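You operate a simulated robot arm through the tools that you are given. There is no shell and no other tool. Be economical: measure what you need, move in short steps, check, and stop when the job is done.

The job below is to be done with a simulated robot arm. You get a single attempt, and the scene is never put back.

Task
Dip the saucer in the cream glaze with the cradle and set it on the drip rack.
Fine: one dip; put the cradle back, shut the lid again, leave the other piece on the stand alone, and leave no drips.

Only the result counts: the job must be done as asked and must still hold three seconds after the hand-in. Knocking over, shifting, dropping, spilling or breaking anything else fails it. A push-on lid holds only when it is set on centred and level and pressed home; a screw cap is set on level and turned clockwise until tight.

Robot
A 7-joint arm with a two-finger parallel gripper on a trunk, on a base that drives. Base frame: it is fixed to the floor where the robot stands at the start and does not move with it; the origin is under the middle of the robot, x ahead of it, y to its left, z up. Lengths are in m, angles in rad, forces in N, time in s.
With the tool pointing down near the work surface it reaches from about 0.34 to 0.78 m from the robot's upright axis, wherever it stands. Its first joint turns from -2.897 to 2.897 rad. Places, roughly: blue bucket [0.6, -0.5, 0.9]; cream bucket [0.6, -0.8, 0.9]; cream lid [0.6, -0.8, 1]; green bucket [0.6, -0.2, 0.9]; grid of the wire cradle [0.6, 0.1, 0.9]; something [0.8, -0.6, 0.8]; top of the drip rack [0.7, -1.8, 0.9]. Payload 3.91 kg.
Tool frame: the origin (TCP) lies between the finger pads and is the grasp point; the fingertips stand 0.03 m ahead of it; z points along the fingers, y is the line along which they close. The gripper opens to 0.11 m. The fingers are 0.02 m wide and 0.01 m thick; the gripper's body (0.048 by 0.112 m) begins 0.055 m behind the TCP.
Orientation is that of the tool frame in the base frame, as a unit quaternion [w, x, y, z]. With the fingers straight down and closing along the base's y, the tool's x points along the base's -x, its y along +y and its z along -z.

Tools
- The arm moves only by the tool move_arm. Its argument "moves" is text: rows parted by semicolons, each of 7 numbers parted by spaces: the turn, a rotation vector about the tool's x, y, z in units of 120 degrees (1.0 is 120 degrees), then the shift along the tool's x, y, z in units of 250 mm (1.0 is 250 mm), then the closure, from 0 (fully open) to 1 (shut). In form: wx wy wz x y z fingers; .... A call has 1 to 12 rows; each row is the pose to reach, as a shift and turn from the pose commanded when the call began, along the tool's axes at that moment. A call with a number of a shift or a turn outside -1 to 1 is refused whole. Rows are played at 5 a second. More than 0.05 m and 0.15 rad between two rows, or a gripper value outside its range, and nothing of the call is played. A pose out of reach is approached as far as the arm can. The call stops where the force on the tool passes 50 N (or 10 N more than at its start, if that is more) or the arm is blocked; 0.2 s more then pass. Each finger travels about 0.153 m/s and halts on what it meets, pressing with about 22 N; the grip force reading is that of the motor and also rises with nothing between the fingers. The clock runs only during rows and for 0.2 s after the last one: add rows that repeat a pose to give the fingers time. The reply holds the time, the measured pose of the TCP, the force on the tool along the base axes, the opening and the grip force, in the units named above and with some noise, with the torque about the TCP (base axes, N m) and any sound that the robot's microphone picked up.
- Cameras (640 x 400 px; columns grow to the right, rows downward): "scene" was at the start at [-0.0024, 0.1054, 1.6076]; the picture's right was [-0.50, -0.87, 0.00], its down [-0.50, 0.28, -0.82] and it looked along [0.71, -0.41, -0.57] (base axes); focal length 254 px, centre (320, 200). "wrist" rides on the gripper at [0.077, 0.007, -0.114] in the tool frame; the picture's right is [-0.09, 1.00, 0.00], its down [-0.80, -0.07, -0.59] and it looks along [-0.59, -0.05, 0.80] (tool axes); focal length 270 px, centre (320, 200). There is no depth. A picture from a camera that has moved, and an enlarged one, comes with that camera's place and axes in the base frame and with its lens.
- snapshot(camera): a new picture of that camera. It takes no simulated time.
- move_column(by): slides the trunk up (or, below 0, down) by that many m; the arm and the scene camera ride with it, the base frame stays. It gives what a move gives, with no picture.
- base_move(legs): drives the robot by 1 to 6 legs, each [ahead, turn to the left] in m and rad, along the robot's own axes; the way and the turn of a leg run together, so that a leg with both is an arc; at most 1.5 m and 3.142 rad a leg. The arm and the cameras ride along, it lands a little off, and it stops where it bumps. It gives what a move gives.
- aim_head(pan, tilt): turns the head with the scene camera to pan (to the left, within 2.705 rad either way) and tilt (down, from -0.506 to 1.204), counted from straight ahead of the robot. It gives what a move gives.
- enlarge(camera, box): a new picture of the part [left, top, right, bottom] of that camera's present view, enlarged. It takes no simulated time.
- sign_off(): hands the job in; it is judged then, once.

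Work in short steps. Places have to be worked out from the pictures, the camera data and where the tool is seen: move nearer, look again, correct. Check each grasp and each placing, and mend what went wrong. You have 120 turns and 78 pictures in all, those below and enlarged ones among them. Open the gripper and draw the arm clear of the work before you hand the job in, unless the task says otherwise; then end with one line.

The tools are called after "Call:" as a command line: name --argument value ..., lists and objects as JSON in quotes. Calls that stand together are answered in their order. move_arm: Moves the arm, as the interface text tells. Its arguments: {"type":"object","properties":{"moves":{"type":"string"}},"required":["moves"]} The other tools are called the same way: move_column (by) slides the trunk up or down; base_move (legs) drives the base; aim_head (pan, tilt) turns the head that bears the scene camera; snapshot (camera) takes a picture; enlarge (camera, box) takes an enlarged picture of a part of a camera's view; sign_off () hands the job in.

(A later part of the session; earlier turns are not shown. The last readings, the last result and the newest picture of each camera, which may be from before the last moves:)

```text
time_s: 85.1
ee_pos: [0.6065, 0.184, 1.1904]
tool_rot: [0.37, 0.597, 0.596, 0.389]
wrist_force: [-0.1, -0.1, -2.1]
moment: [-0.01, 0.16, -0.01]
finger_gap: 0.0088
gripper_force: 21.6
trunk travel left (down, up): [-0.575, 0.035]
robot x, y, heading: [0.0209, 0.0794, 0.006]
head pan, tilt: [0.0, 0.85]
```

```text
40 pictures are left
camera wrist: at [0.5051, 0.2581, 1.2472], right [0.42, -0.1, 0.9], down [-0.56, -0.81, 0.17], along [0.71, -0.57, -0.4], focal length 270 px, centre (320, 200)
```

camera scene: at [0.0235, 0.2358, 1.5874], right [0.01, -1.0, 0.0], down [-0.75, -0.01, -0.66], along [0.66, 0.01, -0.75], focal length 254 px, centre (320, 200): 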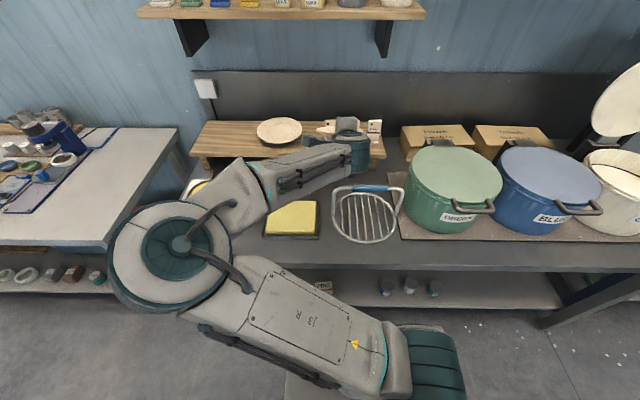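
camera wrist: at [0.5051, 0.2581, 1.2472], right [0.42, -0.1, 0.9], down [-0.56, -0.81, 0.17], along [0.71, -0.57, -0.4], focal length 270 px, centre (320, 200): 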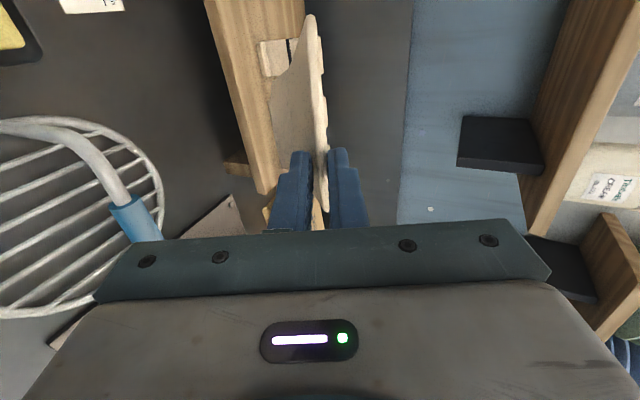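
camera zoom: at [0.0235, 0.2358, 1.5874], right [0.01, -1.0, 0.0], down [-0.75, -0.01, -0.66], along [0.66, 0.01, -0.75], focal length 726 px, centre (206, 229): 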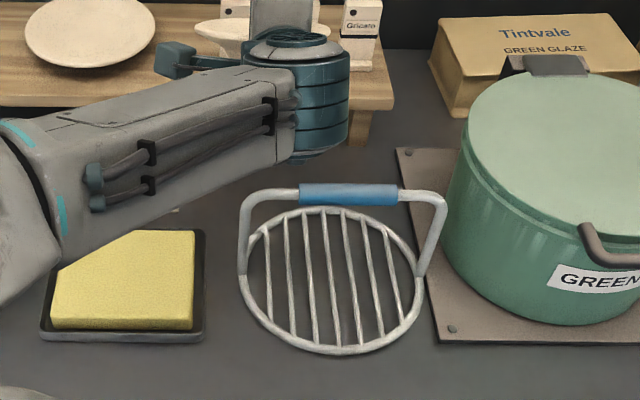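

The saucer looks different in the wrist view; I'll check whether it has shifted in the grip.

Call:
enlarge --camera "wrist" --box '[200, 0, 440, 240]'

Call:
enlarge --camera "scene" --box '[310, 100, 400, 170]'

```text
1.67 times, centred on (320, 120) of wrist
camera zoom: at [0.5051, 0.2581, 1.2472], right [0.42, -0.1, 0.9], down [-0.56, -0.81, 0.17], along [0.71, -0.57, -0.4], focal length 450 px, centre (320, 333)
```

zoom: 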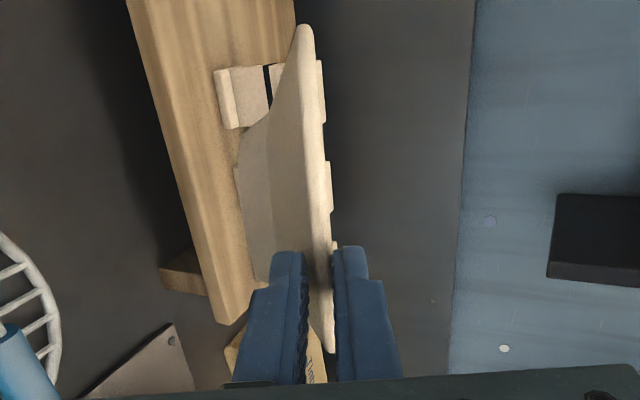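

```text
5.71 times, centred on (355, 135) of scene
camera zoom: at [0.0235, 0.2358, 1.5874], right [0.01, -1.0, 0.0], down [-0.75, -0.01, -0.66], along [0.66, 0.01, -0.75], focal length 1452 px, centre (120, 571)
```

zoom: 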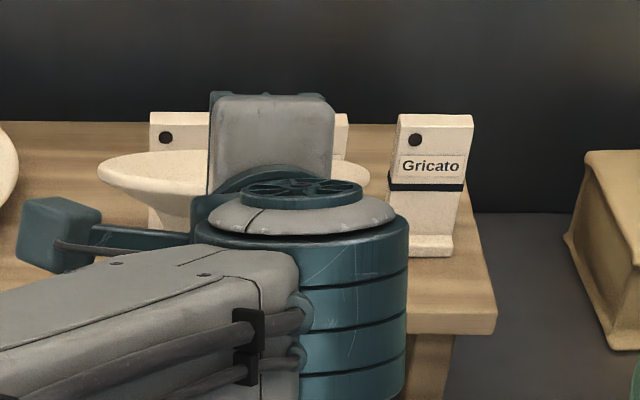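

The saucer has settled tilted down in line with the pads, about 25° with its far edge low. The cradle ring centre is at ≈(0.570, 0.091), and the handle runs along y at z≈1.025. I need room in front, so I'll back the base up 0.2 m.

Call:
base_move --legs '[[-0.2, 0]]'

Call:
enlarge --camera "scene" --box '[310, 50, 450, 190]'

```text
time_s: 86.7
ee_pos: [0.4069, 0.1811, 1.1909]
tool_rot: [0.371, 0.597, 0.596, 0.388]
wrist_force: [0.7, 0.1, -1.4]
moment: [-0.01, 0.15, 0.01]
finger_gap: 0.0088
gripper_force: 22.5
trunk travel left (down, up): [-0.575, 0.035]
robot x, y, heading: [-0.1729, 0.0812, 0.008]
head pan, tilt: [0.0, 0.85]
```

```text
2.86 times, centred on (380, 120) of scene
camera zoom: at [-0.1771, 0.2337, 1.5874], right [0.01, -1.0, 0.0], down [-0.75, -0.01, -0.66], along [0.66, 0.01, -0.75], focal length 726 px, centre (149, 429)
```

zoom: 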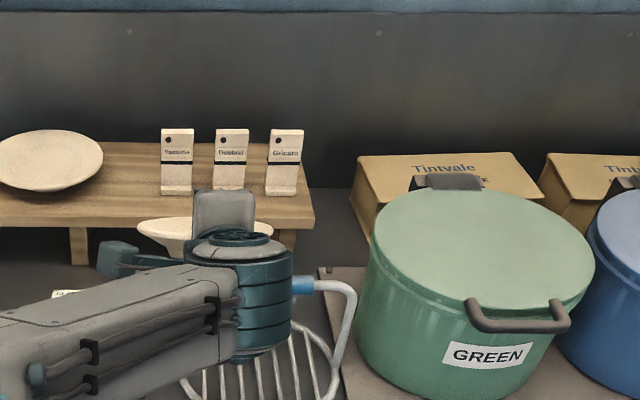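

Now I'll move in line with the cradle (y≈0.091), short of the handle, then come down to entry height.

Call:
move_arm --moves "0 0 0 -.12 -.02 -.047 1; 0 0 0 -.24 -.039 -.094 1; 0 0 0 -.358 -.058 -.141 1; 0 0 0 -.362 -.207 -.071 1; 0 0 0 -.366 -.356 -.002 1; 0 0 0 -.370 -.505 .068 1; 0 0 0 -.373 -.655 .137 1; 0 0 0 -.376 -.804 .207 1; 0 0 0 -.376 -.804 .207 1"

Call:
snapshot --camera "wrist"

Call:
enlarge --camera "scene" --box '[300, 90, 440, 230]'

```text
time_s: 88.7
ee_pos: [0.3719, 0.0908, 0.9902]
tool_rot: [0.368, 0.598, 0.598, 0.387]
wrist_force: [-0.5, 0.2, -0.7]
moment: [-0.01, 0.03, 0.01]
finger_gap: 0.0
gripper_force: 21.9
out of reach, approached as far as the arm can: row 8, 9
trunk travel left (down, up): [-0.575, 0.035]
robot x, y, heading: [-0.1755, 0.0854, 0.007]
head pan, tilt: [0.0, 0.85]
```

```text
36 pictures are left
camera wrist: at [0.2701, 0.1642, 1.0477], right [0.43, -0.1, 0.9], down [-0.56, -0.81, 0.17], along [0.71, -0.57, -0.41], focal length 270 px, centre (320, 200)
```

wrist: 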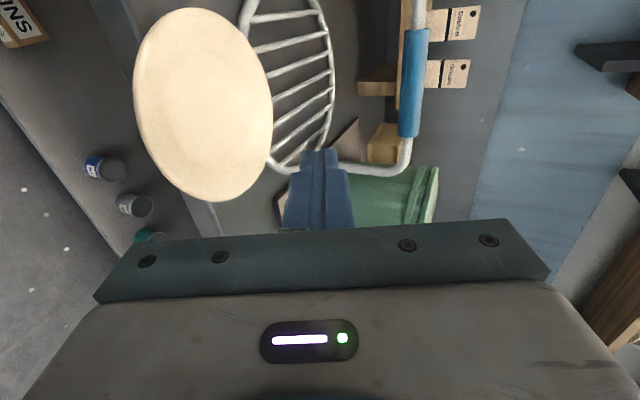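

```text
2.86 times, centred on (370, 160) of scene
camera zoom: at [-0.1766, 0.2335, 1.5875], right [0.01, -1.0, 0.0], down [-0.75, -0.01, -0.66], along [0.66, 0.01, -0.75], focal length 726 px, centre (177, 314)
```

zoom: 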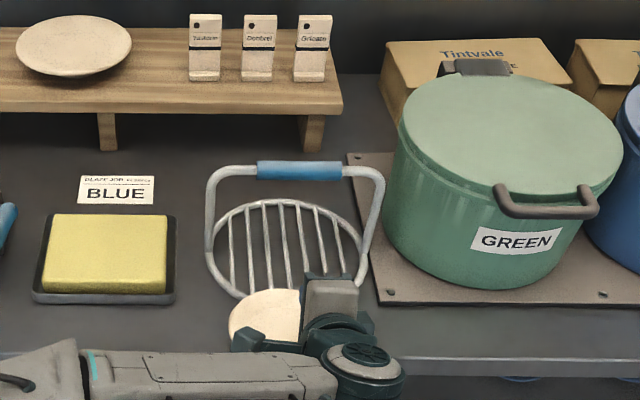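

The saucer slipped out and appears to be lying face up in front of the cradle, intact. I'll raise the hand and look.

Call:
move_arm --moves "0 0 0 0 .15 -.07 1; 0 0 0 0 .30 -.14 .9; 0 0 0 0 .45 -.21 .8; 0 0 0 0 .6 -.28 .8; 0 0 0 0 .75 -.35 .8"

Call:
enlarge --camera "scene" --box '[280, 130, 420, 250]'

Call:
snapshot --camera "wrist"

```text
time_s: 89.9
ee_pos: [0.3681, 0.0855, 1.1996]
tool_rot: [0.371, 0.597, 0.596, 0.389]
wrist_force: [-0.2, 0.3, 0.4]
moment: [0.02, 0.0, 0.01]
finger_gap: 0.0219
gripper_force: 0.1
trunk travel left (down, up): [-0.575, 0.035]
robot x, y, heading: [-0.1736, 0.0843, 0.012]
head pan, tilt: [0.0, 0.85]
```

```text
3.33 times, centred on (350, 190) of scene
camera zoom: at [-0.1773, 0.2329, 1.5874], right [0.01, -1.0, 0.0], down [-0.75, -0.01, -0.66], along [0.66, 0.01, -0.75], focal length 847 px, centre (220, 233)
```

zoom: 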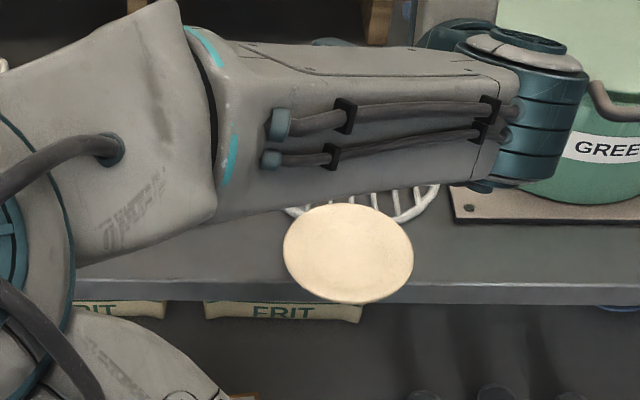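

```text
33 pictures are left
camera wrist: at [0.268, 0.1601, 1.2556], right [0.42, -0.1, 0.9], down [-0.56, -0.81, 0.17], along [0.71, -0.57, -0.4], focal length 270 px, centre (320, 200)
```

wrist: 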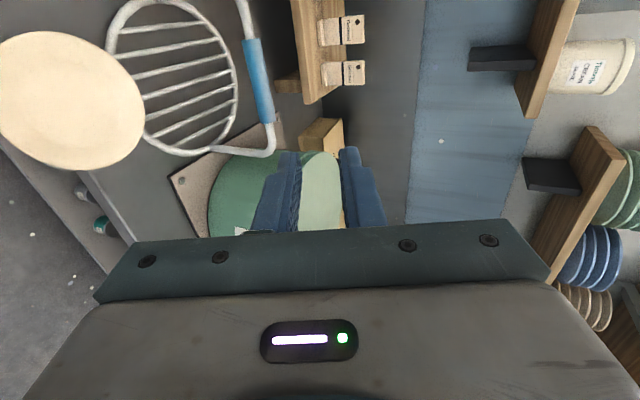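

The saucer lies level at ≈(0.403, 0.109), its front rim overhanging the bench edge (~0.375), so I can pinch it deeper from the front. I'll back up 0.15 m and lower the trunk 0.1 m for better reach.

Call:
base_move --legs '[[-0.15, 0]]'

Call:
move_column --by -0.1

Call:
snapshot --camera "scene"

```text
time_s: 91.3
ee_pos: [0.2177, 0.0844, 1.199]
tool_rot: [0.371, 0.598, 0.595, 0.389]
wrist_force: [-0.6, -0.3, 0.7]
moment: [0.04, 0.01, 0.02]
finger_gap: 0.022
gripper_force: 0.1
trunk travel left (down, up): [-0.575, 0.035]
robot x, y, heading: [-0.3259, 0.084, 0.011]
head pan, tilt: [0.0, 0.85]
```

```text
time_s: 92.6
ee_pos: [0.2202, 0.0844, 1.0981]
tool_rot: [0.37, 0.597, 0.596, 0.389]
wrist_force: [0.4, -0.7, 0.2]
moment: [-0.02, 0.01, 0.02]
finger_gap: 0.022
gripper_force: 0.1
trunk travel left (down, up): [-0.475, 0.135]
robot x, y, heading: [-0.3285, 0.0829, 0.015]
head pan, tilt: [0.0, 0.85]
```

```text
32 pictures are left
camera scene: at [-0.3269, 0.2321, 1.4874], right [0.01, -1.0, 0.0], down [-0.75, -0.01, -0.66], along [0.66, 0.01, -0.75], focal length 254 px, centre (320, 200)
```

scene: 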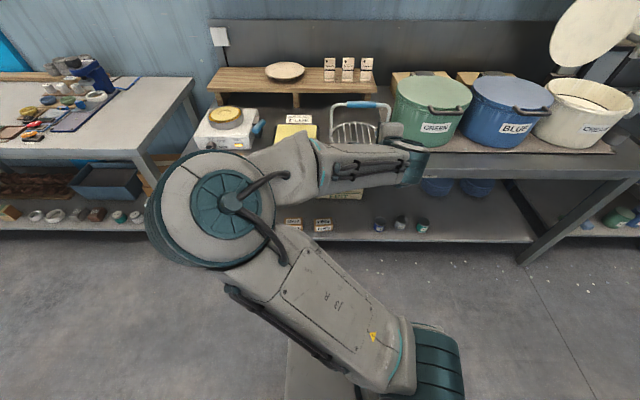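

Moving to the pre-grasp point about 4 cm short of the front rim.

Call:
move_arm --moves ".004 0 0 .016 -.104 .115 .727; .008 0 0 .032 -.208 .23 .727; .012 0 0 .048 -.311 .345 .727; .016 0 0 .064 -.415 .46 .727; .016 0 0 .08 -.519 .575 .727; .016 0 0 .08 -.519 .575 .727"

Call:
snapshot --camera "wrist"

Call:
enlarge --camera "scene" --box '[280, 90, 420, 210]'

```text
time_s: 94.0
ee_pos: [0.2957, 0.109, 0.9191]
tool_rot: [0.361, 0.603, 0.602, 0.379]
wrist_force: [0.1, 0.5, -0.6]
moment: [0.01, 0.02, -0.03]
finger_gap: 0.0297
gripper_force: 0.2
trunk travel left (down, up): [-0.475, 0.135]
robot x, y, heading: [-0.3259, 0.082, 0.013]
head pan, tilt: [0.0, 0.85]
```

```text
31 pictures are left
camera wrist: at [0.1968, 0.1845, 0.9798], right [0.45, -0.1, 0.89], down [-0.55, -0.81, 0.19], along [0.7, -0.57, -0.42], focal length 270 px, centre (320, 200)
```

wrist: 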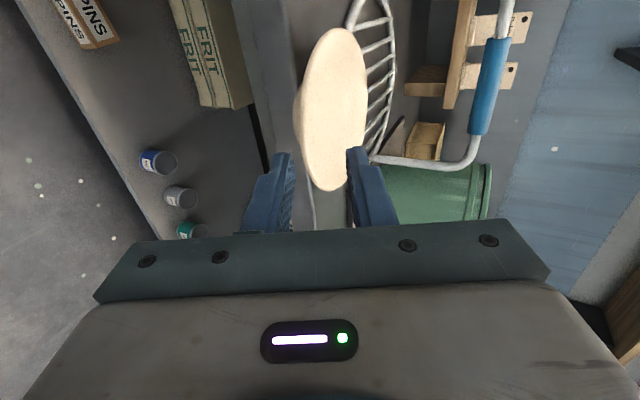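

```text
3.33 times, centred on (350, 150) of scene
camera zoom: at [-0.3266, 0.2323, 1.4874], right [0.01, -1.0, 0.0], down [-0.75, -0.01, -0.66], along [0.66, 0.01, -0.75], focal length 847 px, centre (220, 367)
```

zoom: 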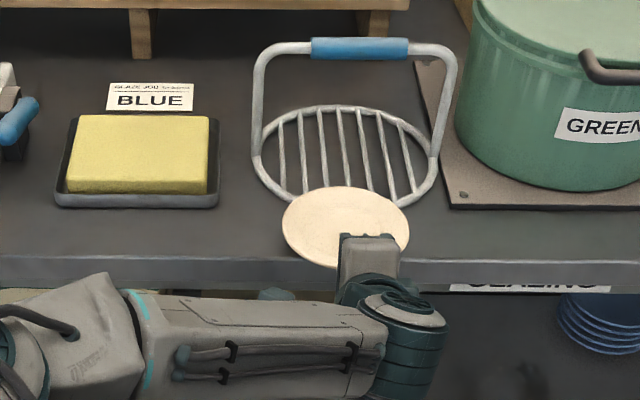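

Triangulating again, the saucer is at ≈(0.441, 0.100, rim z≈0.862), so the bench is lower than I assumed (≈0.834), and the handle is at (0.602, 0.083, 0.993). I'll lower to line up with the front rim at x≈0.367.

Call:
move_arm --moves "0 0 0 -.02 -.083 .04 .727; 0 0 0 -.043 -.083 .1 .727; 0 0 0 -.043 -.083 .18 .727; 0 0 0 -.043 -.083 .18 .727"

Call:
enlarge --camera "wrist" --box '[220, 40, 420, 240]'

```text
time_s: 95.0
ee_pos: [0.327, 0.1, 0.881]
tool_rot: [0.361, 0.603, 0.602, 0.379]
wrist_force: [0.6, 0.0, 0.0]
moment: [0.02, -0.01, 0.01]
finger_gap: 0.0301
gripper_force: 0.0
trunk travel left (down, up): [-0.475, 0.135]
robot x, y, heading: [-0.3238, 0.0841, 0.007]
head pan, tilt: [0.0, 0.85]
```

```text
2.00 times, centred on (320, 140) of wrist
camera zoom: at [0.2272, 0.175, 0.9408], right [0.45, -0.1, 0.89], down [-0.55, -0.81, 0.19], along [0.7, -0.57, -0.42], focal length 541 px, centre (320, 320)
```

zoom: 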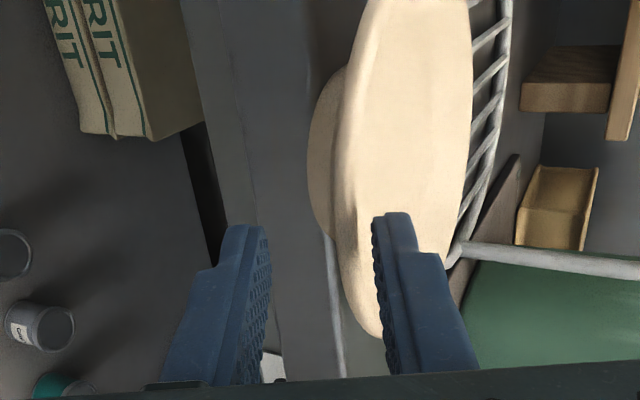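

The rim edge sits about 9 mm above the midline of the fingers, so I'll shift up along the tool's y and advance onto it.

Call:
move_arm --moves "0 0 0 0 .036 0 .727; 0 0 0 0 .036 .08 .727; 0 0 0 0 .036 .16 .727; 0 0 0 0 .036 .18 .727"

Call:
enlarge --camera "wrist" --box '[220, 40, 420, 240]'

```text
time_s: 96.0
ee_pos: [0.3713, 0.1018, 0.8689]
tool_rot: [0.36, 0.603, 0.602, 0.379]
wrist_force: [0.2, 0.2, -1.2]
moment: [0.0, -0.04, -0.01]
finger_gap: 0.03
gripper_force: 0.0
trunk travel left (down, up): [-0.475, 0.135]
robot x, y, heading: [-0.3273, 0.0844, 0.009]
head pan, tilt: [0.0, 0.85]
```

```text
2.00 times, centred on (320, 140) of wrist
camera zoom: at [0.2708, 0.1759, 0.9288], right [0.45, -0.1, 0.89], down [-0.55, -0.81, 0.19], along [0.7, -0.57, -0.42], focal length 541 px, centre (320, 320)
```

zoom: 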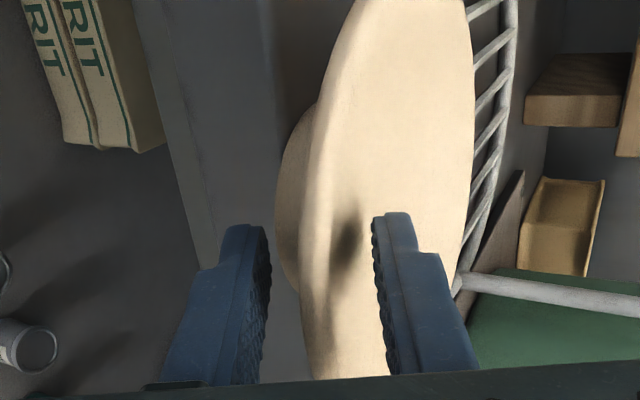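

Deep overlap, with the rim between the pads. Closing and waiting.

Call:
move_arm --moves "0 0 0 0 0 0 1; 0 0 0 0 0 0 1; 0 0 0 0 0 0 1; 0 0 0 0 0 0 1"

Call:
enlarge --camera "wrist" --box '[220, 40, 420, 240]'

```text
time_s: 97.0
ee_pos: [0.3711, 0.1009, 0.8711]
tool_rot: [0.362, 0.602, 0.601, 0.38]
wrist_force: [-2.3, -1.0, 16.5]
moment: [-0.28, -0.54, -0.04]
finger_gap: 0.0116
gripper_force: 22.0
trunk travel left (down, up): [-0.475, 0.135]
robot x, y, heading: [-0.3219, 0.0821, 0.008]
head pan, tilt: [0.0, 0.85]
```

```text
2.00 times, centred on (320, 140) of wrist
camera zoom: at [0.2696, 0.1758, 0.9308], right [0.45, -0.1, 0.89], down [-0.55, -0.81, 0.19], along [0.7, -0.57, -0.42], focal length 541 px, centre (320, 320)
```

zoom: 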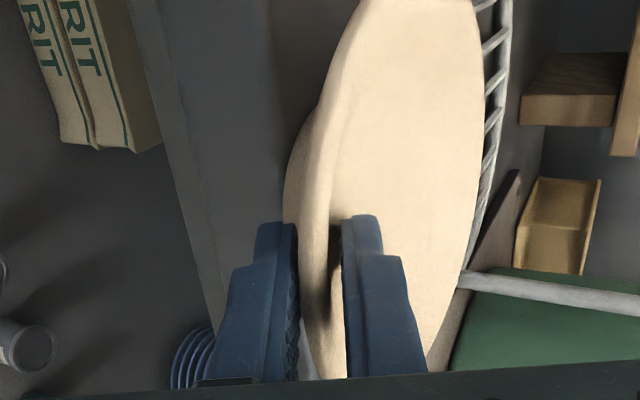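

Gripped at 11.6 mm. I'll lift gently by 5 cm and check how it hangs.

Call:
move_arm --moves "0 0 0 0 .018 -.009 1; 0 0 0 0 .036 -.018 1; 0 0 0 0 .071 -.036 1; 0 0 0 0 .107 -.054 1; 0 0 0 0 .143 -.072 1; 0 0 0 0 .178 -.09 1; 0 0 0 0 .178 -.09 1"

Call:
enlarge --camera "wrist" --box '[220, 40, 420, 240]'

Call:
enlarge --camera "scene" --box '[280, 90, 420, 210]'

```text
time_s: 98.6
ee_pos: [0.37, 0.0994, 0.9194]
tool_rot: [0.361, 0.603, 0.602, 0.379]
wrist_force: [0.2, -0.4, -2.0]
moment: [0.0, 0.14, -0.01]
finger_gap: 0.0094
gripper_force: 21.7
trunk travel left (down, up): [-0.475, 0.135]
robot x, y, heading: [-0.3233, 0.0832, 0.009]
head pan, tilt: [0.0, 0.85]
```

```text
2.00 times, centred on (320, 140) of wrist
camera zoom: at [0.2706, 0.1742, 0.9789], right [0.45, -0.1, 0.89], down [-0.55, -0.81, 0.19], along [0.7, -0.57, -0.42], focal length 541 px, centre (320, 320)
```

zoom: 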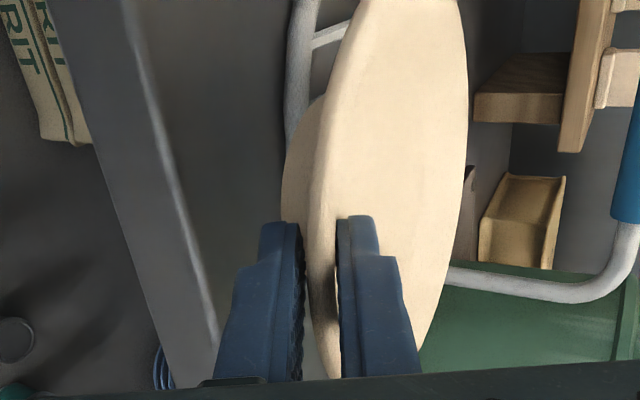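

```text
3.33 times, centred on (350, 150) of scene
camera zoom: at [-0.3266, 0.2321, 1.4874], right [0.01, -1.0, 0.0], down [-0.75, -0.01, -0.66], along [0.66, 0.01, -0.75], focal length 847 px, centre (220, 367)
```

zoom: 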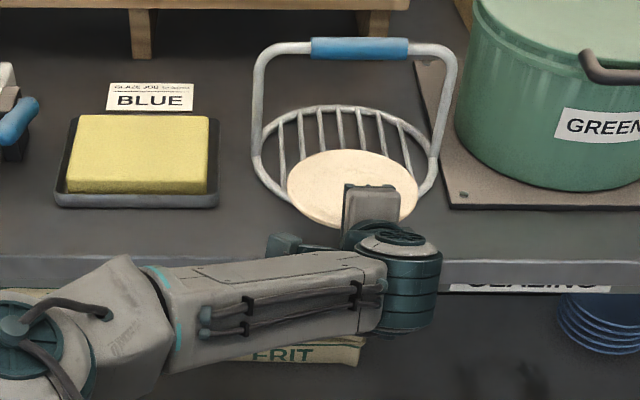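

The saucer hangs level with its centre at ≈(0.443, 0.097). I'll carry it 16 cm forward under the handle, slowly.

Call:
move_arm --moves "0 0 0 -.005 .024 .047 1; 0 0 0 -.011 .048 .094 1; 0 0 0 -.02 .087 .17 1; 0 0 0 -.03 .135 .264 1; 0 0 0 -.04 .183 .358 1; 0 0 0 -.05 .225 .44 1; 0 0 0 -.057 .258 .505 1; 0 0 0 -.062 .28 .548 1; 0 0 0 -.064 .289 .566 1; 0 0 0 -.064 .289 .566 1"

Call:
enlarge --camera "scene" --box '[290, 80, 410, 190]'

Call:
snapshot --camera "wrist"

```text
time_s: 100.8
ee_pos: [0.5297, 0.0865, 0.9177]
tool_rot: [0.361, 0.603, 0.602, 0.379]
wrist_force: [-0.5, 0.6, -2.1]
moment: [0.01, 0.13, -0.01]
finger_gap: 0.0091
gripper_force: 22.1
trunk travel left (down, up): [-0.475, 0.135]
robot x, y, heading: [-0.3262, 0.082, 0.011]
head pan, tilt: [0.0, 0.85]
```

```text
3.64 times, centred on (350, 135) of scene
camera zoom: at [-0.3265, 0.2321, 1.4874], right [0.01, -1.0, 0.0], down [-0.75, -0.01, -0.66], along [0.66, 0.01, -0.75], focal length 924 px, centre (211, 436)
```

zoom: 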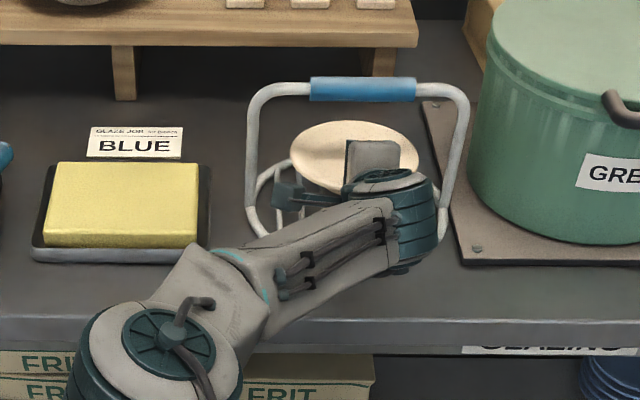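

```text
23 pictures are left
camera wrist: at [0.4302, 0.1603, 0.9781], right [0.45, -0.1, 0.89], down [-0.55, -0.81, 0.19], along [0.7, -0.57, -0.42], focal length 270 px, centre (320, 200)
```

wrist: 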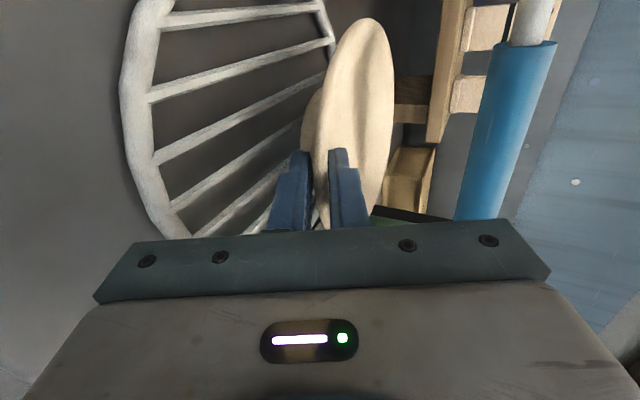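

The saucer is centred under the handle at ≈(0.601, 0.084). Lowering in small steps while watching the force.

Call:
move_arm --moves "0 0 0 0 -.036 .018 1; 0 0 0 0 -.071 .036 1; 0 0 0 0 -.071 .036 1"

Call:
move_arm --moves "0 0 0 0 -.009 .0045 1; 0 0 0 0 -.018 .009 1; 0 0 0 0 -.018 .009 1"

Call:
move_arm --moves "0 0 0 0 -.009 .0045 1; 0 0 0 0 -.018 .009 1; 0 0 0 0 -.018 .009 1"

```text
time_s: 101.6
ee_pos: [0.5289, 0.0854, 0.8983]
tool_rot: [0.361, 0.603, 0.602, 0.38]
wrist_force: [-0.5, -0.4, -2.6]
moment: [0.02, 0.14, -0.01]
finger_gap: 0.0095
gripper_force: 21.7
trunk travel left (down, up): [-0.475, 0.135]
robot x, y, heading: [-0.3241, 0.0824, 0.009]
head pan, tilt: [0.0, 0.85]
```

```text
time_s: 102.4
ee_pos: [0.5302, 0.0864, 0.8932]
tool_rot: [0.36, 0.603, 0.602, 0.379]
wrist_force: [0.7, 0.4, -1.9]
moment: [-0.01, 0.17, 0.02]
finger_gap: 0.0093
gripper_force: 22.3
trunk travel left (down, up): [-0.475, 0.135]
robot x, y, heading: [-0.3255, 0.0832, 0.009]
head pan, tilt: [0.0, 0.85]
```

```text
time_s: 103.2
ee_pos: [0.529, 0.0868, 0.8871]
tool_rot: [0.36, 0.603, 0.603, 0.378]
wrist_force: [-0.7, -0.2, -2.1]
moment: [0.04, 0.13, -0.01]
finger_gap: 0.0092
gripper_force: 22.0
trunk travel left (down, up): [-0.475, 0.135]
robot x, y, heading: [-0.3234, 0.0853, 0.007]
head pan, tilt: [0.0, 0.85]
```

No contact yet, so I'll go down another 5 mm twice.

Call:
move_arm --moves "0 0 0 0 -.009 .0045 1; 0 0 0 0 -.018 .009 1; 0 0 0 0 -.018 .009 1"

Call:
move_arm --moves "0 0 0 0 -.006 .003 1; 0 0 0 0 -.012 .006 1; 0 0 0 0 -.012 .006 1"

```text
time_s: 104.0
ee_pos: [0.5293, 0.0868, 0.8848]
tool_rot: [0.361, 0.603, 0.602, 0.38]
wrist_force: [0.7, -0.7, 4.3]
moment: [-0.16, -0.17, 0.02]
finger_gap: 0.0089
gripper_force: 21.9
trunk travel left (down, up): [-0.475, 0.135]
robot x, y, heading: [-0.3244, 0.0852, 0.011]
head pan, tilt: [0.0, 0.85]
```

```text
time_s: 104.8
ee_pos: [0.5279, 0.0855, 0.8857]
tool_rot: [0.362, 0.602, 0.601, 0.381]
wrist_force: [3.5, -1.2, 19.7]
moment: [-0.07, -0.86, -0.03]
finger_gap: 0.0091
gripper_force: 22.1
trunk travel left (down, up): [-0.475, 0.135]
robot x, y, heading: [-0.3241, 0.0825, 0.009]
head pan, tilt: [0.0, 0.85]
```

The foot is on the grid. I'll ease off 2.5 mm, open slightly, and withdraw along the fingers.

Call:
move_arm --moves "0 0 0 0 .009 -.0045 1; 0 0 0 0 .009 -.0045 .85; 0 0 0 0 .009 -.0045 .83; 0 0 0 0 .009 -.0045 .83; 0 0 0 0 .009 -.06 .83; 0 0 0 0 .009 -.14 .83; 0 0 0 0 .009 -.3 .8; 0 0 0 0 .009 -.48 .8"

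Call:
enlarge --camera "scene" --box '[290, 80, 410, 190]'

```text
time_s: 106.6
ee_pos: [0.4214, 0.086, 0.9366]
tool_rot: [0.361, 0.603, 0.603, 0.378]
wrist_force: [0.1, 0.0, 0.1]
moment: [-0.01, 0.01, 0.02]
finger_gap: 0.022
gripper_force: 0.1
trunk travel left (down, up): [-0.475, 0.135]
robot x, y, heading: [-0.3235, 0.0829, 0.009]
head pan, tilt: [0.0, 0.85]
```

```text
3.64 times, centred on (350, 135) of scene
camera zoom: at [-0.3272, 0.2322, 1.4874], right [0.01, -1.0, 0.0], down [-0.75, -0.01, -0.66], along [0.66, 0.01, -0.75], focal length 924 px, centre (211, 436)
```

zoom: 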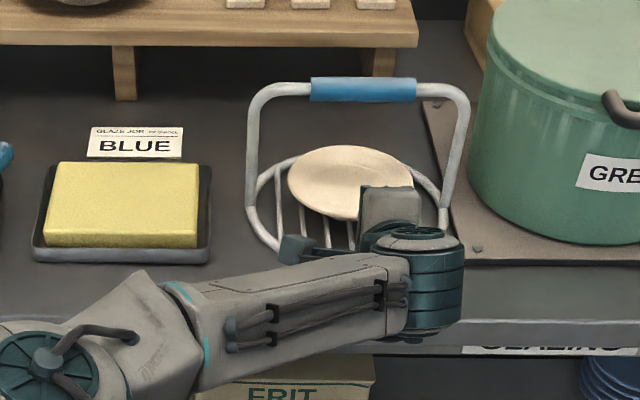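

The saucer sits on the grid and the cradle hasn't moved. I'll raise the hand, turn it vertical, and restore the trunk height.

Call:
move_arm --moves "0 0 0 0 .17 -.09 .6; 0 0 0 0 .34 -.18 .4; 0 0 0 0 .51 -.27 .4; 0 0 0 0 .68 -.36 .4; 0 0 0 0 .85 -.44 .4"

Call:
move_arm --moves ".0656 0 0 0 0 0 .4; .131 0 0 0 0 0 .4; .197 0 0 0 0 0 .4; .2625 0 0 0 0 0 .4; .328 0 0 0 0 0 .4; .394 0 0 0 0 0 .4; .459 0 0 0 0 0 .4; .525 0 0 0 0 0 .4"

Call:
move_column --by 0.1

Call:
base_move --legs '[[0.3, 0]]'

```text
time_s: 107.8
ee_pos: [0.4212, 0.0786, 1.1771]
tool_rot: [0.361, 0.604, 0.602, 0.378]
wrist_force: [0.0, 0.5, 0.2]
moment: [-0.03, 0.04, 0.0]
finger_gap: 0.0656
gripper_force: 0.0
trunk travel left (down, up): [-0.475, 0.135]
robot x, y, heading: [-0.3228, 0.0821, 0.007]
head pan, tilt: [0.0, 0.85]
```

```text
time_s: 109.6
ee_pos: [0.3779, 0.0711, 1.1508]
tool_rot: [-0.009, 0.704, 0.71, 0.007]
wrist_force: [0.1, -0.3, 0.1]
moment: [-0.01, -0.01, -0.01]
finger_gap: 0.0659
gripper_force: 0.0
out of reach, approached as far as the arm can: row 7, 8
trunk travel left (down, up): [-0.475, 0.135]
robot x, y, heading: [-0.3259, 0.0808, 0.005]
head pan, tilt: [0.0, 0.85]
```

```text
time_s: 110.9
ee_pos: [0.3789, 0.0743, 1.2518]
tool_rot: [-0.008, 0.703, 0.711, 0.009]
wrist_force: [-0.1, 0.4, 0.2]
moment: [0.02, -0.01, 0.01]
finger_gap: 0.0662
gripper_force: 0.0
trunk travel left (down, up): [-0.575, 0.035]
robot x, y, heading: [-0.3285, 0.0835, 0.007]
head pan, tilt: [0.0, 0.85]
```

```text
time_s: 113.0
ee_pos: [0.6784, 0.0789, 1.2516]
tool_rot: [-0.008, 0.702, 0.712, 0.009]
wrist_force: [0.1, 0.0, -0.2]
moment: [-0.03, -0.01, 0.03]
finger_gap: 0.066
gripper_force: 0.1
trunk travel left (down, up): [-0.575, 0.035]
robot x, y, heading: [-0.029, 0.0816, 0.013]
head pan, tilt: [0.0, 0.85]
```

Now moving above the handle at (0.602, 0.083) and down to about 1.09, then checking alignment.

Call:
move_arm --moves "0 0 0 0 -.15 .08 .4; 0 0 0 0 -.306 .16 .4; 0 0 0 0 -.306 .32 .4; 0 0 0 0 -.306 .48 .4; 0 0 0 0 -.306 .64 .5; 0 0 0 0 -.306 .64 .5"

Call:
snapshot --camera "wrist"

```text
time_s: 114.4
ee_pos: [0.6004, 0.0814, 1.0927]
tool_rot: [-0.006, 0.702, 0.712, 0.008]
wrist_force: [-0.4, -0.2, -0.7]
moment: [0.03, -0.02, -0.02]
finger_gap: 0.0553
gripper_force: 0.1
trunk travel left (down, up): [-0.575, 0.035]
robot x, y, heading: [-0.0254, 0.0853, 0.011]
head pan, tilt: [0.0, 0.85]
```

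```text
21 pictures are left
camera wrist: at [0.6071, 0.1567, 1.2082], right [1.0, -0.07, 0.0], down [-0.06, -0.81, 0.58], along [-0.04, -0.58, -0.82], focal length 270 px, centre (320, 200)
```

wrist: 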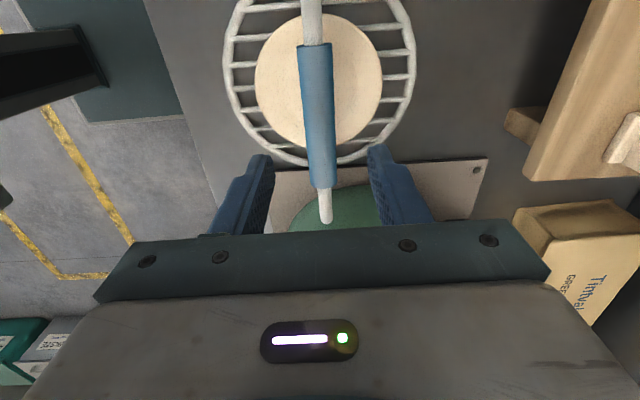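

Well aligned. I'll lower to z≈0.992 and grip the cuff.

Call:
move_arm --moves "0 0 0 .008 0 .15 .5; 0 0 0 .014 0 .3 .5; 0 0 0 .014 0 .4 .5; 0 0 0 .014 0 .4 1; 0 0 0 .014 0 .4 1; 0 0 0 .014 0 .4 1"

```text
time_s: 115.8
ee_pos: [0.6023, 0.0867, 0.9908]
tool_rot: [-0.008, 0.702, 0.712, 0.008]
wrist_force: [0.0, -0.2, -1.8]
moment: [-0.03, -0.05, -0.08]
finger_gap: 0.0245
gripper_force: 22.1
trunk travel left (down, up): [-0.575, 0.035]
robot x, y, heading: [-0.0237, 0.0887, 0.012]
head pan, tilt: [0.0, 0.85]
```

Cuff gripped at 24.5 mm; the home pose for the cradle is TCP (0.602, 0.087, 0.991). Lifting smoothly.

Call:
move_arm --moves "0 0 0 0 0 -.03 1; 0 0 0 0 0 -.08 1; 0 0 0 0 0 -.16 1; 0 0 0 0 0 -.27 1; 0 0 0 0 0 -.39 1; 0 0 0 0 0 -.51 1; 0 0 0 0 0 -.63 1; 0 0 0 0 0 -.75 1; 0 0 0 0 0 -.87 1; 0 0 0 0 0 -.95 1; 0 0 0 0 0 -.99 1; 0 0 0 0 0 -.99 1"

Call:
snapshot --camera "wrist"

```text
time_s: 118.4
ee_pos: [0.6011, 0.0826, 1.2386]
tool_rot: [-0.008, 0.702, 0.712, 0.008]
wrist_force: [0.2, 0.3, -5.1]
moment: [0.03, -0.04, -0.02]
finger_gap: 0.0247
gripper_force: 22.0
trunk travel left (down, up): [-0.575, 0.035]
robot x, y, heading: [-0.0261, 0.0837, 0.006]
head pan, tilt: [0.0, 0.85]
```

```text
20 pictures are left
camera wrist: at [0.6069, 0.1563, 1.3551], right [1.0, -0.08, 0.0], down [-0.06, -0.81, 0.58], along [-0.04, -0.57, -0.82], focal length 270 px, centre (320, 200)
```

wrist: 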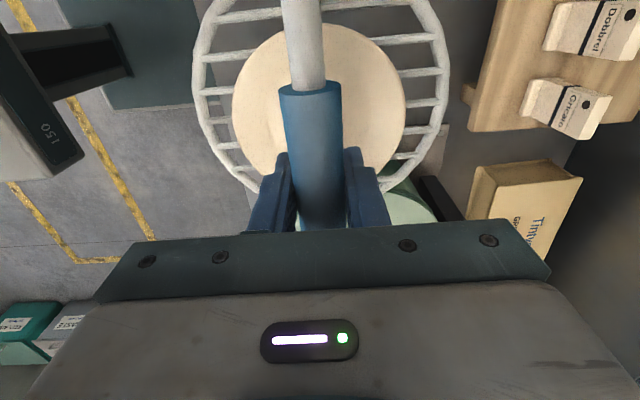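

The cradle and saucer hang level, 5 N in total. I'll raise the trunk a bit, back off, and drive along to the cream bucket.

Call:
move_column --by 0.03

Call:
base_move --legs '[[-0.15, 0], [0, -1.577], [0.88, 0], [0, 1.571]]'

Call:
snapshot --camera "wrist"

```text
time_s: 119.1
ee_pos: [0.6009, 0.081, 1.2681]
tool_rot: [-0.007, 0.702, 0.712, 0.008]
wrist_force: [0.7, 0.1, -5.5]
moment: [0.0, -0.01, -0.03]
finger_gap: 0.0245
gripper_force: 21.9
trunk travel left (down, up): [-0.605, 0.005]
robot x, y, heading: [-0.0219, 0.0877, 0.012]
head pan, tilt: [0.0, 0.85]
```

```text
time_s: 132.4
ee_pos: [0.4488, -0.8066, 1.2691]
tool_rot: [-0.007, 0.708, 0.706, 0.008]
wrist_force: [0.0, 0.6, -5.1]
moment: [0.01, -0.02, -0.02]
finger_gap: 0.0244
gripper_force: 21.5
trunk travel left (down, up): [-0.605, 0.005]
robot x, y, heading: [-0.1787, -0.7921, -0.002]
head pan, tilt: [0.0, 0.85]
```

```text
19 pictures are left
camera wrist: at [0.4559, -0.7323, 1.3848], right [1.0, -0.09, 0.0], down [-0.07, -0.81, 0.58], along [-0.05, -0.57, -0.82], focal length 270 px, centre (320, 200)
```

wrist: 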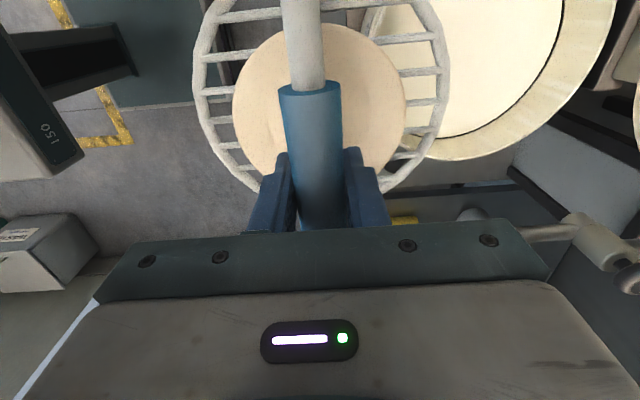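

The saucer is still centred. I'll take a scene view to fix the bucket's centre.

Call:
snapshot --camera "scene"

```text
18 pictures are left
camera scene: at [-0.1777, -0.6439, 1.6174], right [0.0, -1.0, 0.0], down [-0.75, 0.0, -0.66], along [0.66, 0.0, -0.75], focal length 254 px, centre (320, 200)
```

scene: 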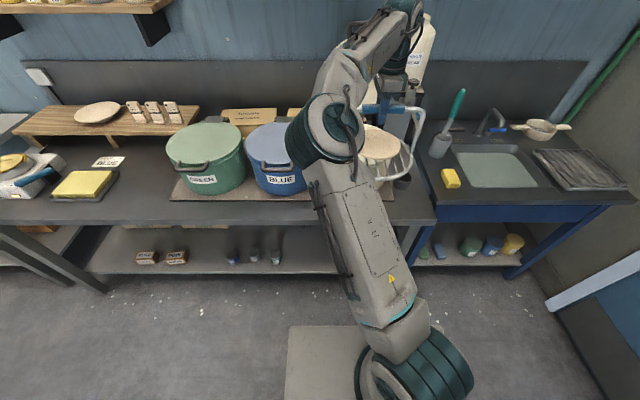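

From the wrist view, the bucket centre is ≈(0.642, -0.793). I'll drive ahead 0.15 m, then fine-align with the arm above the opening.

Call:
base_move --legs '[[0.15, 0]]'

```text
time_s: 133.8
ee_pos: [0.5976, -0.8073, 1.2673]
tool_rot: [-0.008, 0.707, 0.707, 0.008]
wrist_force: [-0.4, -0.3, -6.0]
moment: [0.01, 0.06, 0.0]
finger_gap: 0.0245
gripper_force: 22.2
trunk travel left (down, up): [-0.605, 0.005]
robot x, y, heading: [-0.0326, -0.7955, -0.005]
head pan, tilt: [0.0, 0.85]
```

Fine aligning, lowering to just above the rim, then looking.

Call:
move_arm --moves "0 0 0 .01 .06 0 1; 0 0 0 .02 .12 .03 1; 0 0 0 .03 .168 .08 1; 0 0 0 .03 .168 .16 1; 0 0 0 .03 .168 .2 1; 0 0 0 .03 .168 .2 1"

Call:
snapshot --camera "wrist"

```text
time_s: 135.2
ee_pos: [0.6392, -0.7992, 1.2189]
tool_rot: [-0.007, 0.708, 0.706, 0.009]
wrist_force: [0.4, -0.5, -4.1]
moment: [0.05, -0.03, 0.02]
finger_gap: 0.0246
gripper_force: 21.6
trunk travel left (down, up): [-0.605, 0.005]
robot x, y, heading: [-0.0299, -0.7933, -0.002]
head pan, tilt: [0.0, 0.85]
```

```text
17 pictures are left
camera wrist: at [0.6461, -0.7241, 1.3347], right [1.0, -0.09, 0.0], down [-0.07, -0.81, 0.58], along [-0.05, -0.57, -0.82], focal length 270 px, centre (320, 200)
```

wrist: 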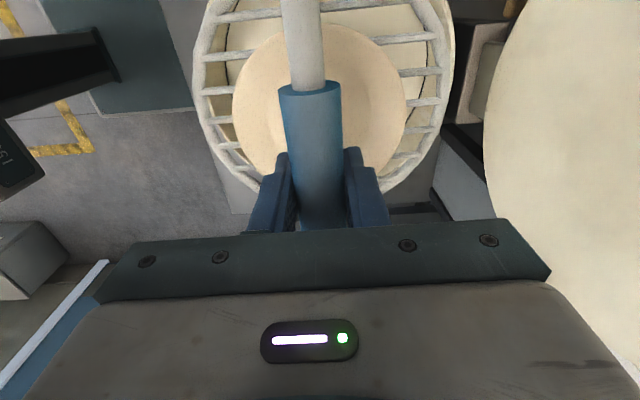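

Clearance is tight, so I'll get a second view from the head camera.

Call:
enlarge --camera "scene" --box '[310, 60, 450, 200]'

```text
2.86 times, centred on (380, 130) of scene
camera zoom: at [-0.0297, -0.6447, 1.6174], right [0.0, -1.0, 0.0], down [-0.75, 0.0, -0.66], along [0.66, 0.0, -0.75], focal length 726 px, centre (149, 400)
```

zoom: 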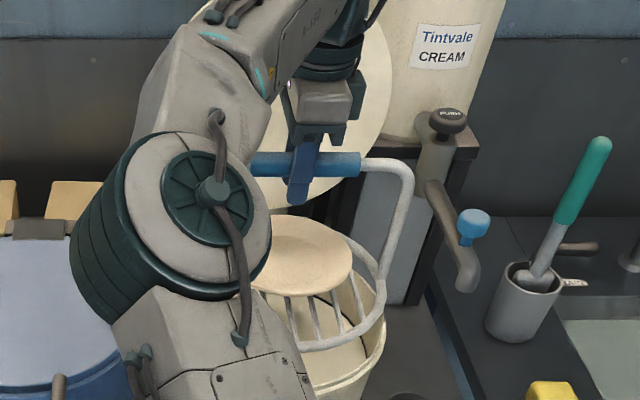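

The cradle centre is at ≈(0.639, -0.798) and the bucket at ≈(0.643, -0.789). I'll shift +8 mm in y and +4 mm in x, then enter the opening slowly.

Call:
move_arm --moves "0 0 0 .03 .016 0 1; 0 0 0 .03 .016 .05 1; 0 0 0 .028 .016 .11 1; 0 0 0 .026 .016 .17 1; 0 0 0 .024 .016 .22 1; 0 0 0 .022 .016 .27 1; 0 0 0 .02 .016 .27 1"

Call:
snapshot --camera "wrist"

```text
time_s: 136.8
ee_pos: [0.6425, -0.7921, 1.1511]
tool_rot: [-0.008, 0.707, 0.707, 0.01]
wrist_force: [0.9, 0.4, -4.5]
moment: [0.02, 0.01, -0.01]
finger_gap: 0.0245
gripper_force: 21.9
trunk travel left (down, up): [-0.605, 0.005]
robot x, y, heading: [-0.0306, -0.7948, -0.005]
head pan, tilt: [0.0, 0.85]
```

```text
15 pictures are left
camera wrist: at [0.6499, -0.7178, 1.2675], right [1.0, -0.09, 0.0], down [-0.07, -0.81, 0.58], along [-0.05, -0.57, -0.82], focal length 270 px, centre (320, 200)
```

wrist: 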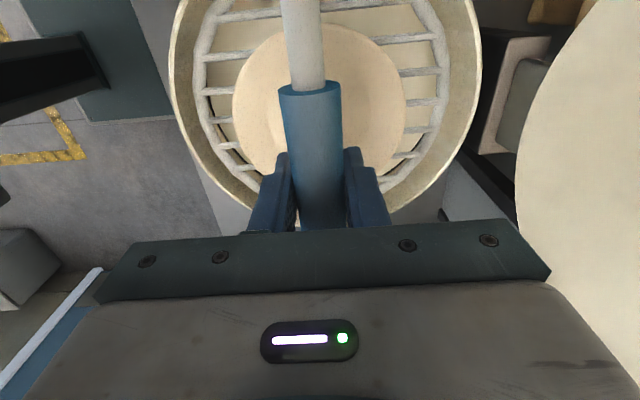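

The ring is inside the rim with no contact. I'll nudge +4 mm in x, then dip about 12 cm, which should put the saucer ~3 cm under the glaze.

Call:
move_arm --moves "0 0 0 0 .016 .03 1; 0 0 0 0 .016 .1 1; 0 0 0 -.002 .016 .18 1; 0 0 0 -.004 .016 .26 1; 0 0 0 -.006 .016 .34 1; 0 0 0 -.008 .016 .41 1; 0 0 0 -.01 .016 .46 1; 0 0 0 -.01 .016 .48 1; 0 0 0 -.01 .016 .48 1; 0 0 0 -.01 .016 .48 1"

Call:
snapshot --camera "wrist"

```text
time_s: 139.0
ee_pos: [0.6469, -0.7928, 1.0312]
tool_rot: [-0.008, 0.708, 0.706, 0.008]
wrist_force: [0.9, 0.0, -5.4]
moment: [0.0, 0.01, 0.02]
finger_gap: 0.0244
gripper_force: 21.8
trunk travel left (down, up): [-0.605, 0.005]
robot x, y, heading: [-0.0273, -0.795, -0.002]
head pan, tilt: [0.0, 0.85]
```

```text
14 pictures are left
camera wrist: at [0.6541, -0.7172, 1.147], right [1.0, -0.09, 0.0], down [-0.07, -0.81, 0.58], along [-0.05, -0.57, -0.82], focal length 270 px, centre (320, 200)
```

wrist: 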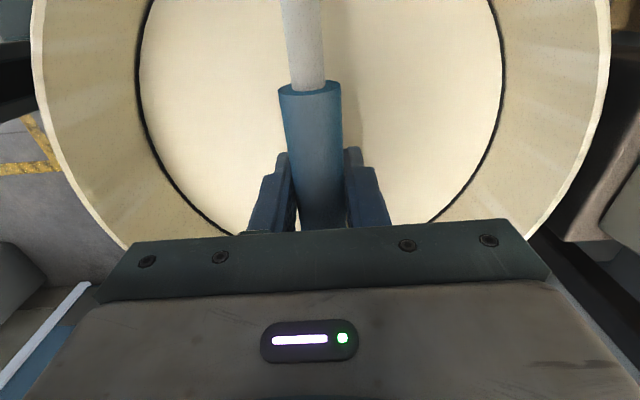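

The saucer is fully submerged. Raising it slowly to just above the glaze, still inside the bucket, and letting it drain.

Call:
move_arm --moves "0 0 0 0 0 -.03 1; 0 0 0 0 0 -.09 1; 0 0 0 0 0 -.16 1; 0 0 0 0 0 -.23 1; 0 0 0 0 0 -.3 1; 0 0 0 0 0 -.36 1; 0 0 0 0 0 -.4 1; 0 0 0 0 0 -.42 1; 0 0 0 0 0 -.42 1; 0 0 0 0 0 -.42 1; 0 0 0 0 0 -.42 1; 0 0 0 0 0 -.42 1"

Call:
move_arm --moves "0 0 0 0 0 0 1; 0 0 0 0 0 0 1; 0 0 0 0 0 0 1; 0 0 0 0 0 0 1; 0 0 0 0 0 0 1; 0 0 0 0 0 0 1; 0 0 0 0 0 0 1; 0 0 0 0 0 0 1; 0 0 0 0 0 0 1; 0 0 0 0 0 0 1; 0 0 0 0 0 0 1; 0 0 0 0 0 0 1"

Call:
move_arm --moves "0 0 0 0 0 0 1; 0 0 0 0 0 0 1; 0 0 0 0 0 0 1; 0 0 0 0 0 0 1; 0 0 0 0 0 0 1; 0 0 0 0 0 0 1; 0 0 0 0 0 0 1; 0 0 0 0 0 0 1; 0 0 0 0 0 0 1; 0 0 0 0 0 0 1; 0 0 0 0 0 0 1; 0 0 0 0 0 0 1"

Call:
enlarge --camera "wrist" --box '[170, 0, 490, 200]'

```text
time_s: 141.6
ee_pos: [0.6458, -0.7953, 1.1347]
tool_rot: [-0.007, 0.707, 0.707, 0.009]
wrist_force: [-0.2, 0.2, -5.6]
moment: [0.06, 0.0, -0.01]
finger_gap: 0.0245
gripper_force: 22.4
trunk travel left (down, up): [-0.605, 0.005]
robot x, y, heading: [-0.0306, -0.7932, 0.003]
head pan, tilt: [0.0, 0.85]
```

```text
time_s: 144.2
ee_pos: [0.6477, -0.7925, 1.1356]
tool_rot: [-0.008, 0.708, 0.706, 0.009]
wrist_force: [-0.2, 0.0, -5.5]
moment: [0.06, 0.01, 0.01]
finger_gap: 0.0249
gripper_force: 21.6
trunk travel left (down, up): [-0.605, 0.005]
robot x, y, heading: [-0.0296, -0.7941, -0.001]
head pan, tilt: [0.0, 0.85]
```

```text
time_s: 146.8
ee_pos: [0.6466, -0.7942, 1.1355]
tool_rot: [-0.008, 0.707, 0.707, 0.009]
wrist_force: [-0.5, 0.7, -5.4]
moment: [-0.01, -0.01, -0.02]
finger_gap: 0.0247
gripper_force: 22.0
trunk travel left (down, up): [-0.605, 0.005]
robot x, y, heading: [-0.0311, -0.7945, 0.001]
head pan, tilt: [0.0, 0.85]
```

```text
2.00 times, centred on (330, 100) of wrist
camera zoom: at [0.6543, -0.7197, 1.2518], right [1.0, -0.09, 0.0], down [-0.07, -0.81, 0.58], along [-0.05, -0.57, -0.82], focal length 541 px, centre (300, 400)
```

zoom: 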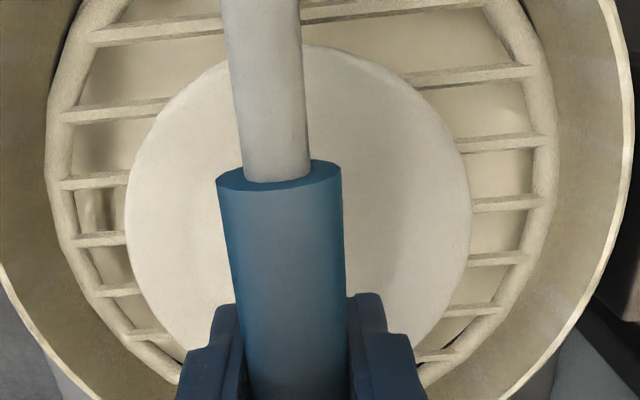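

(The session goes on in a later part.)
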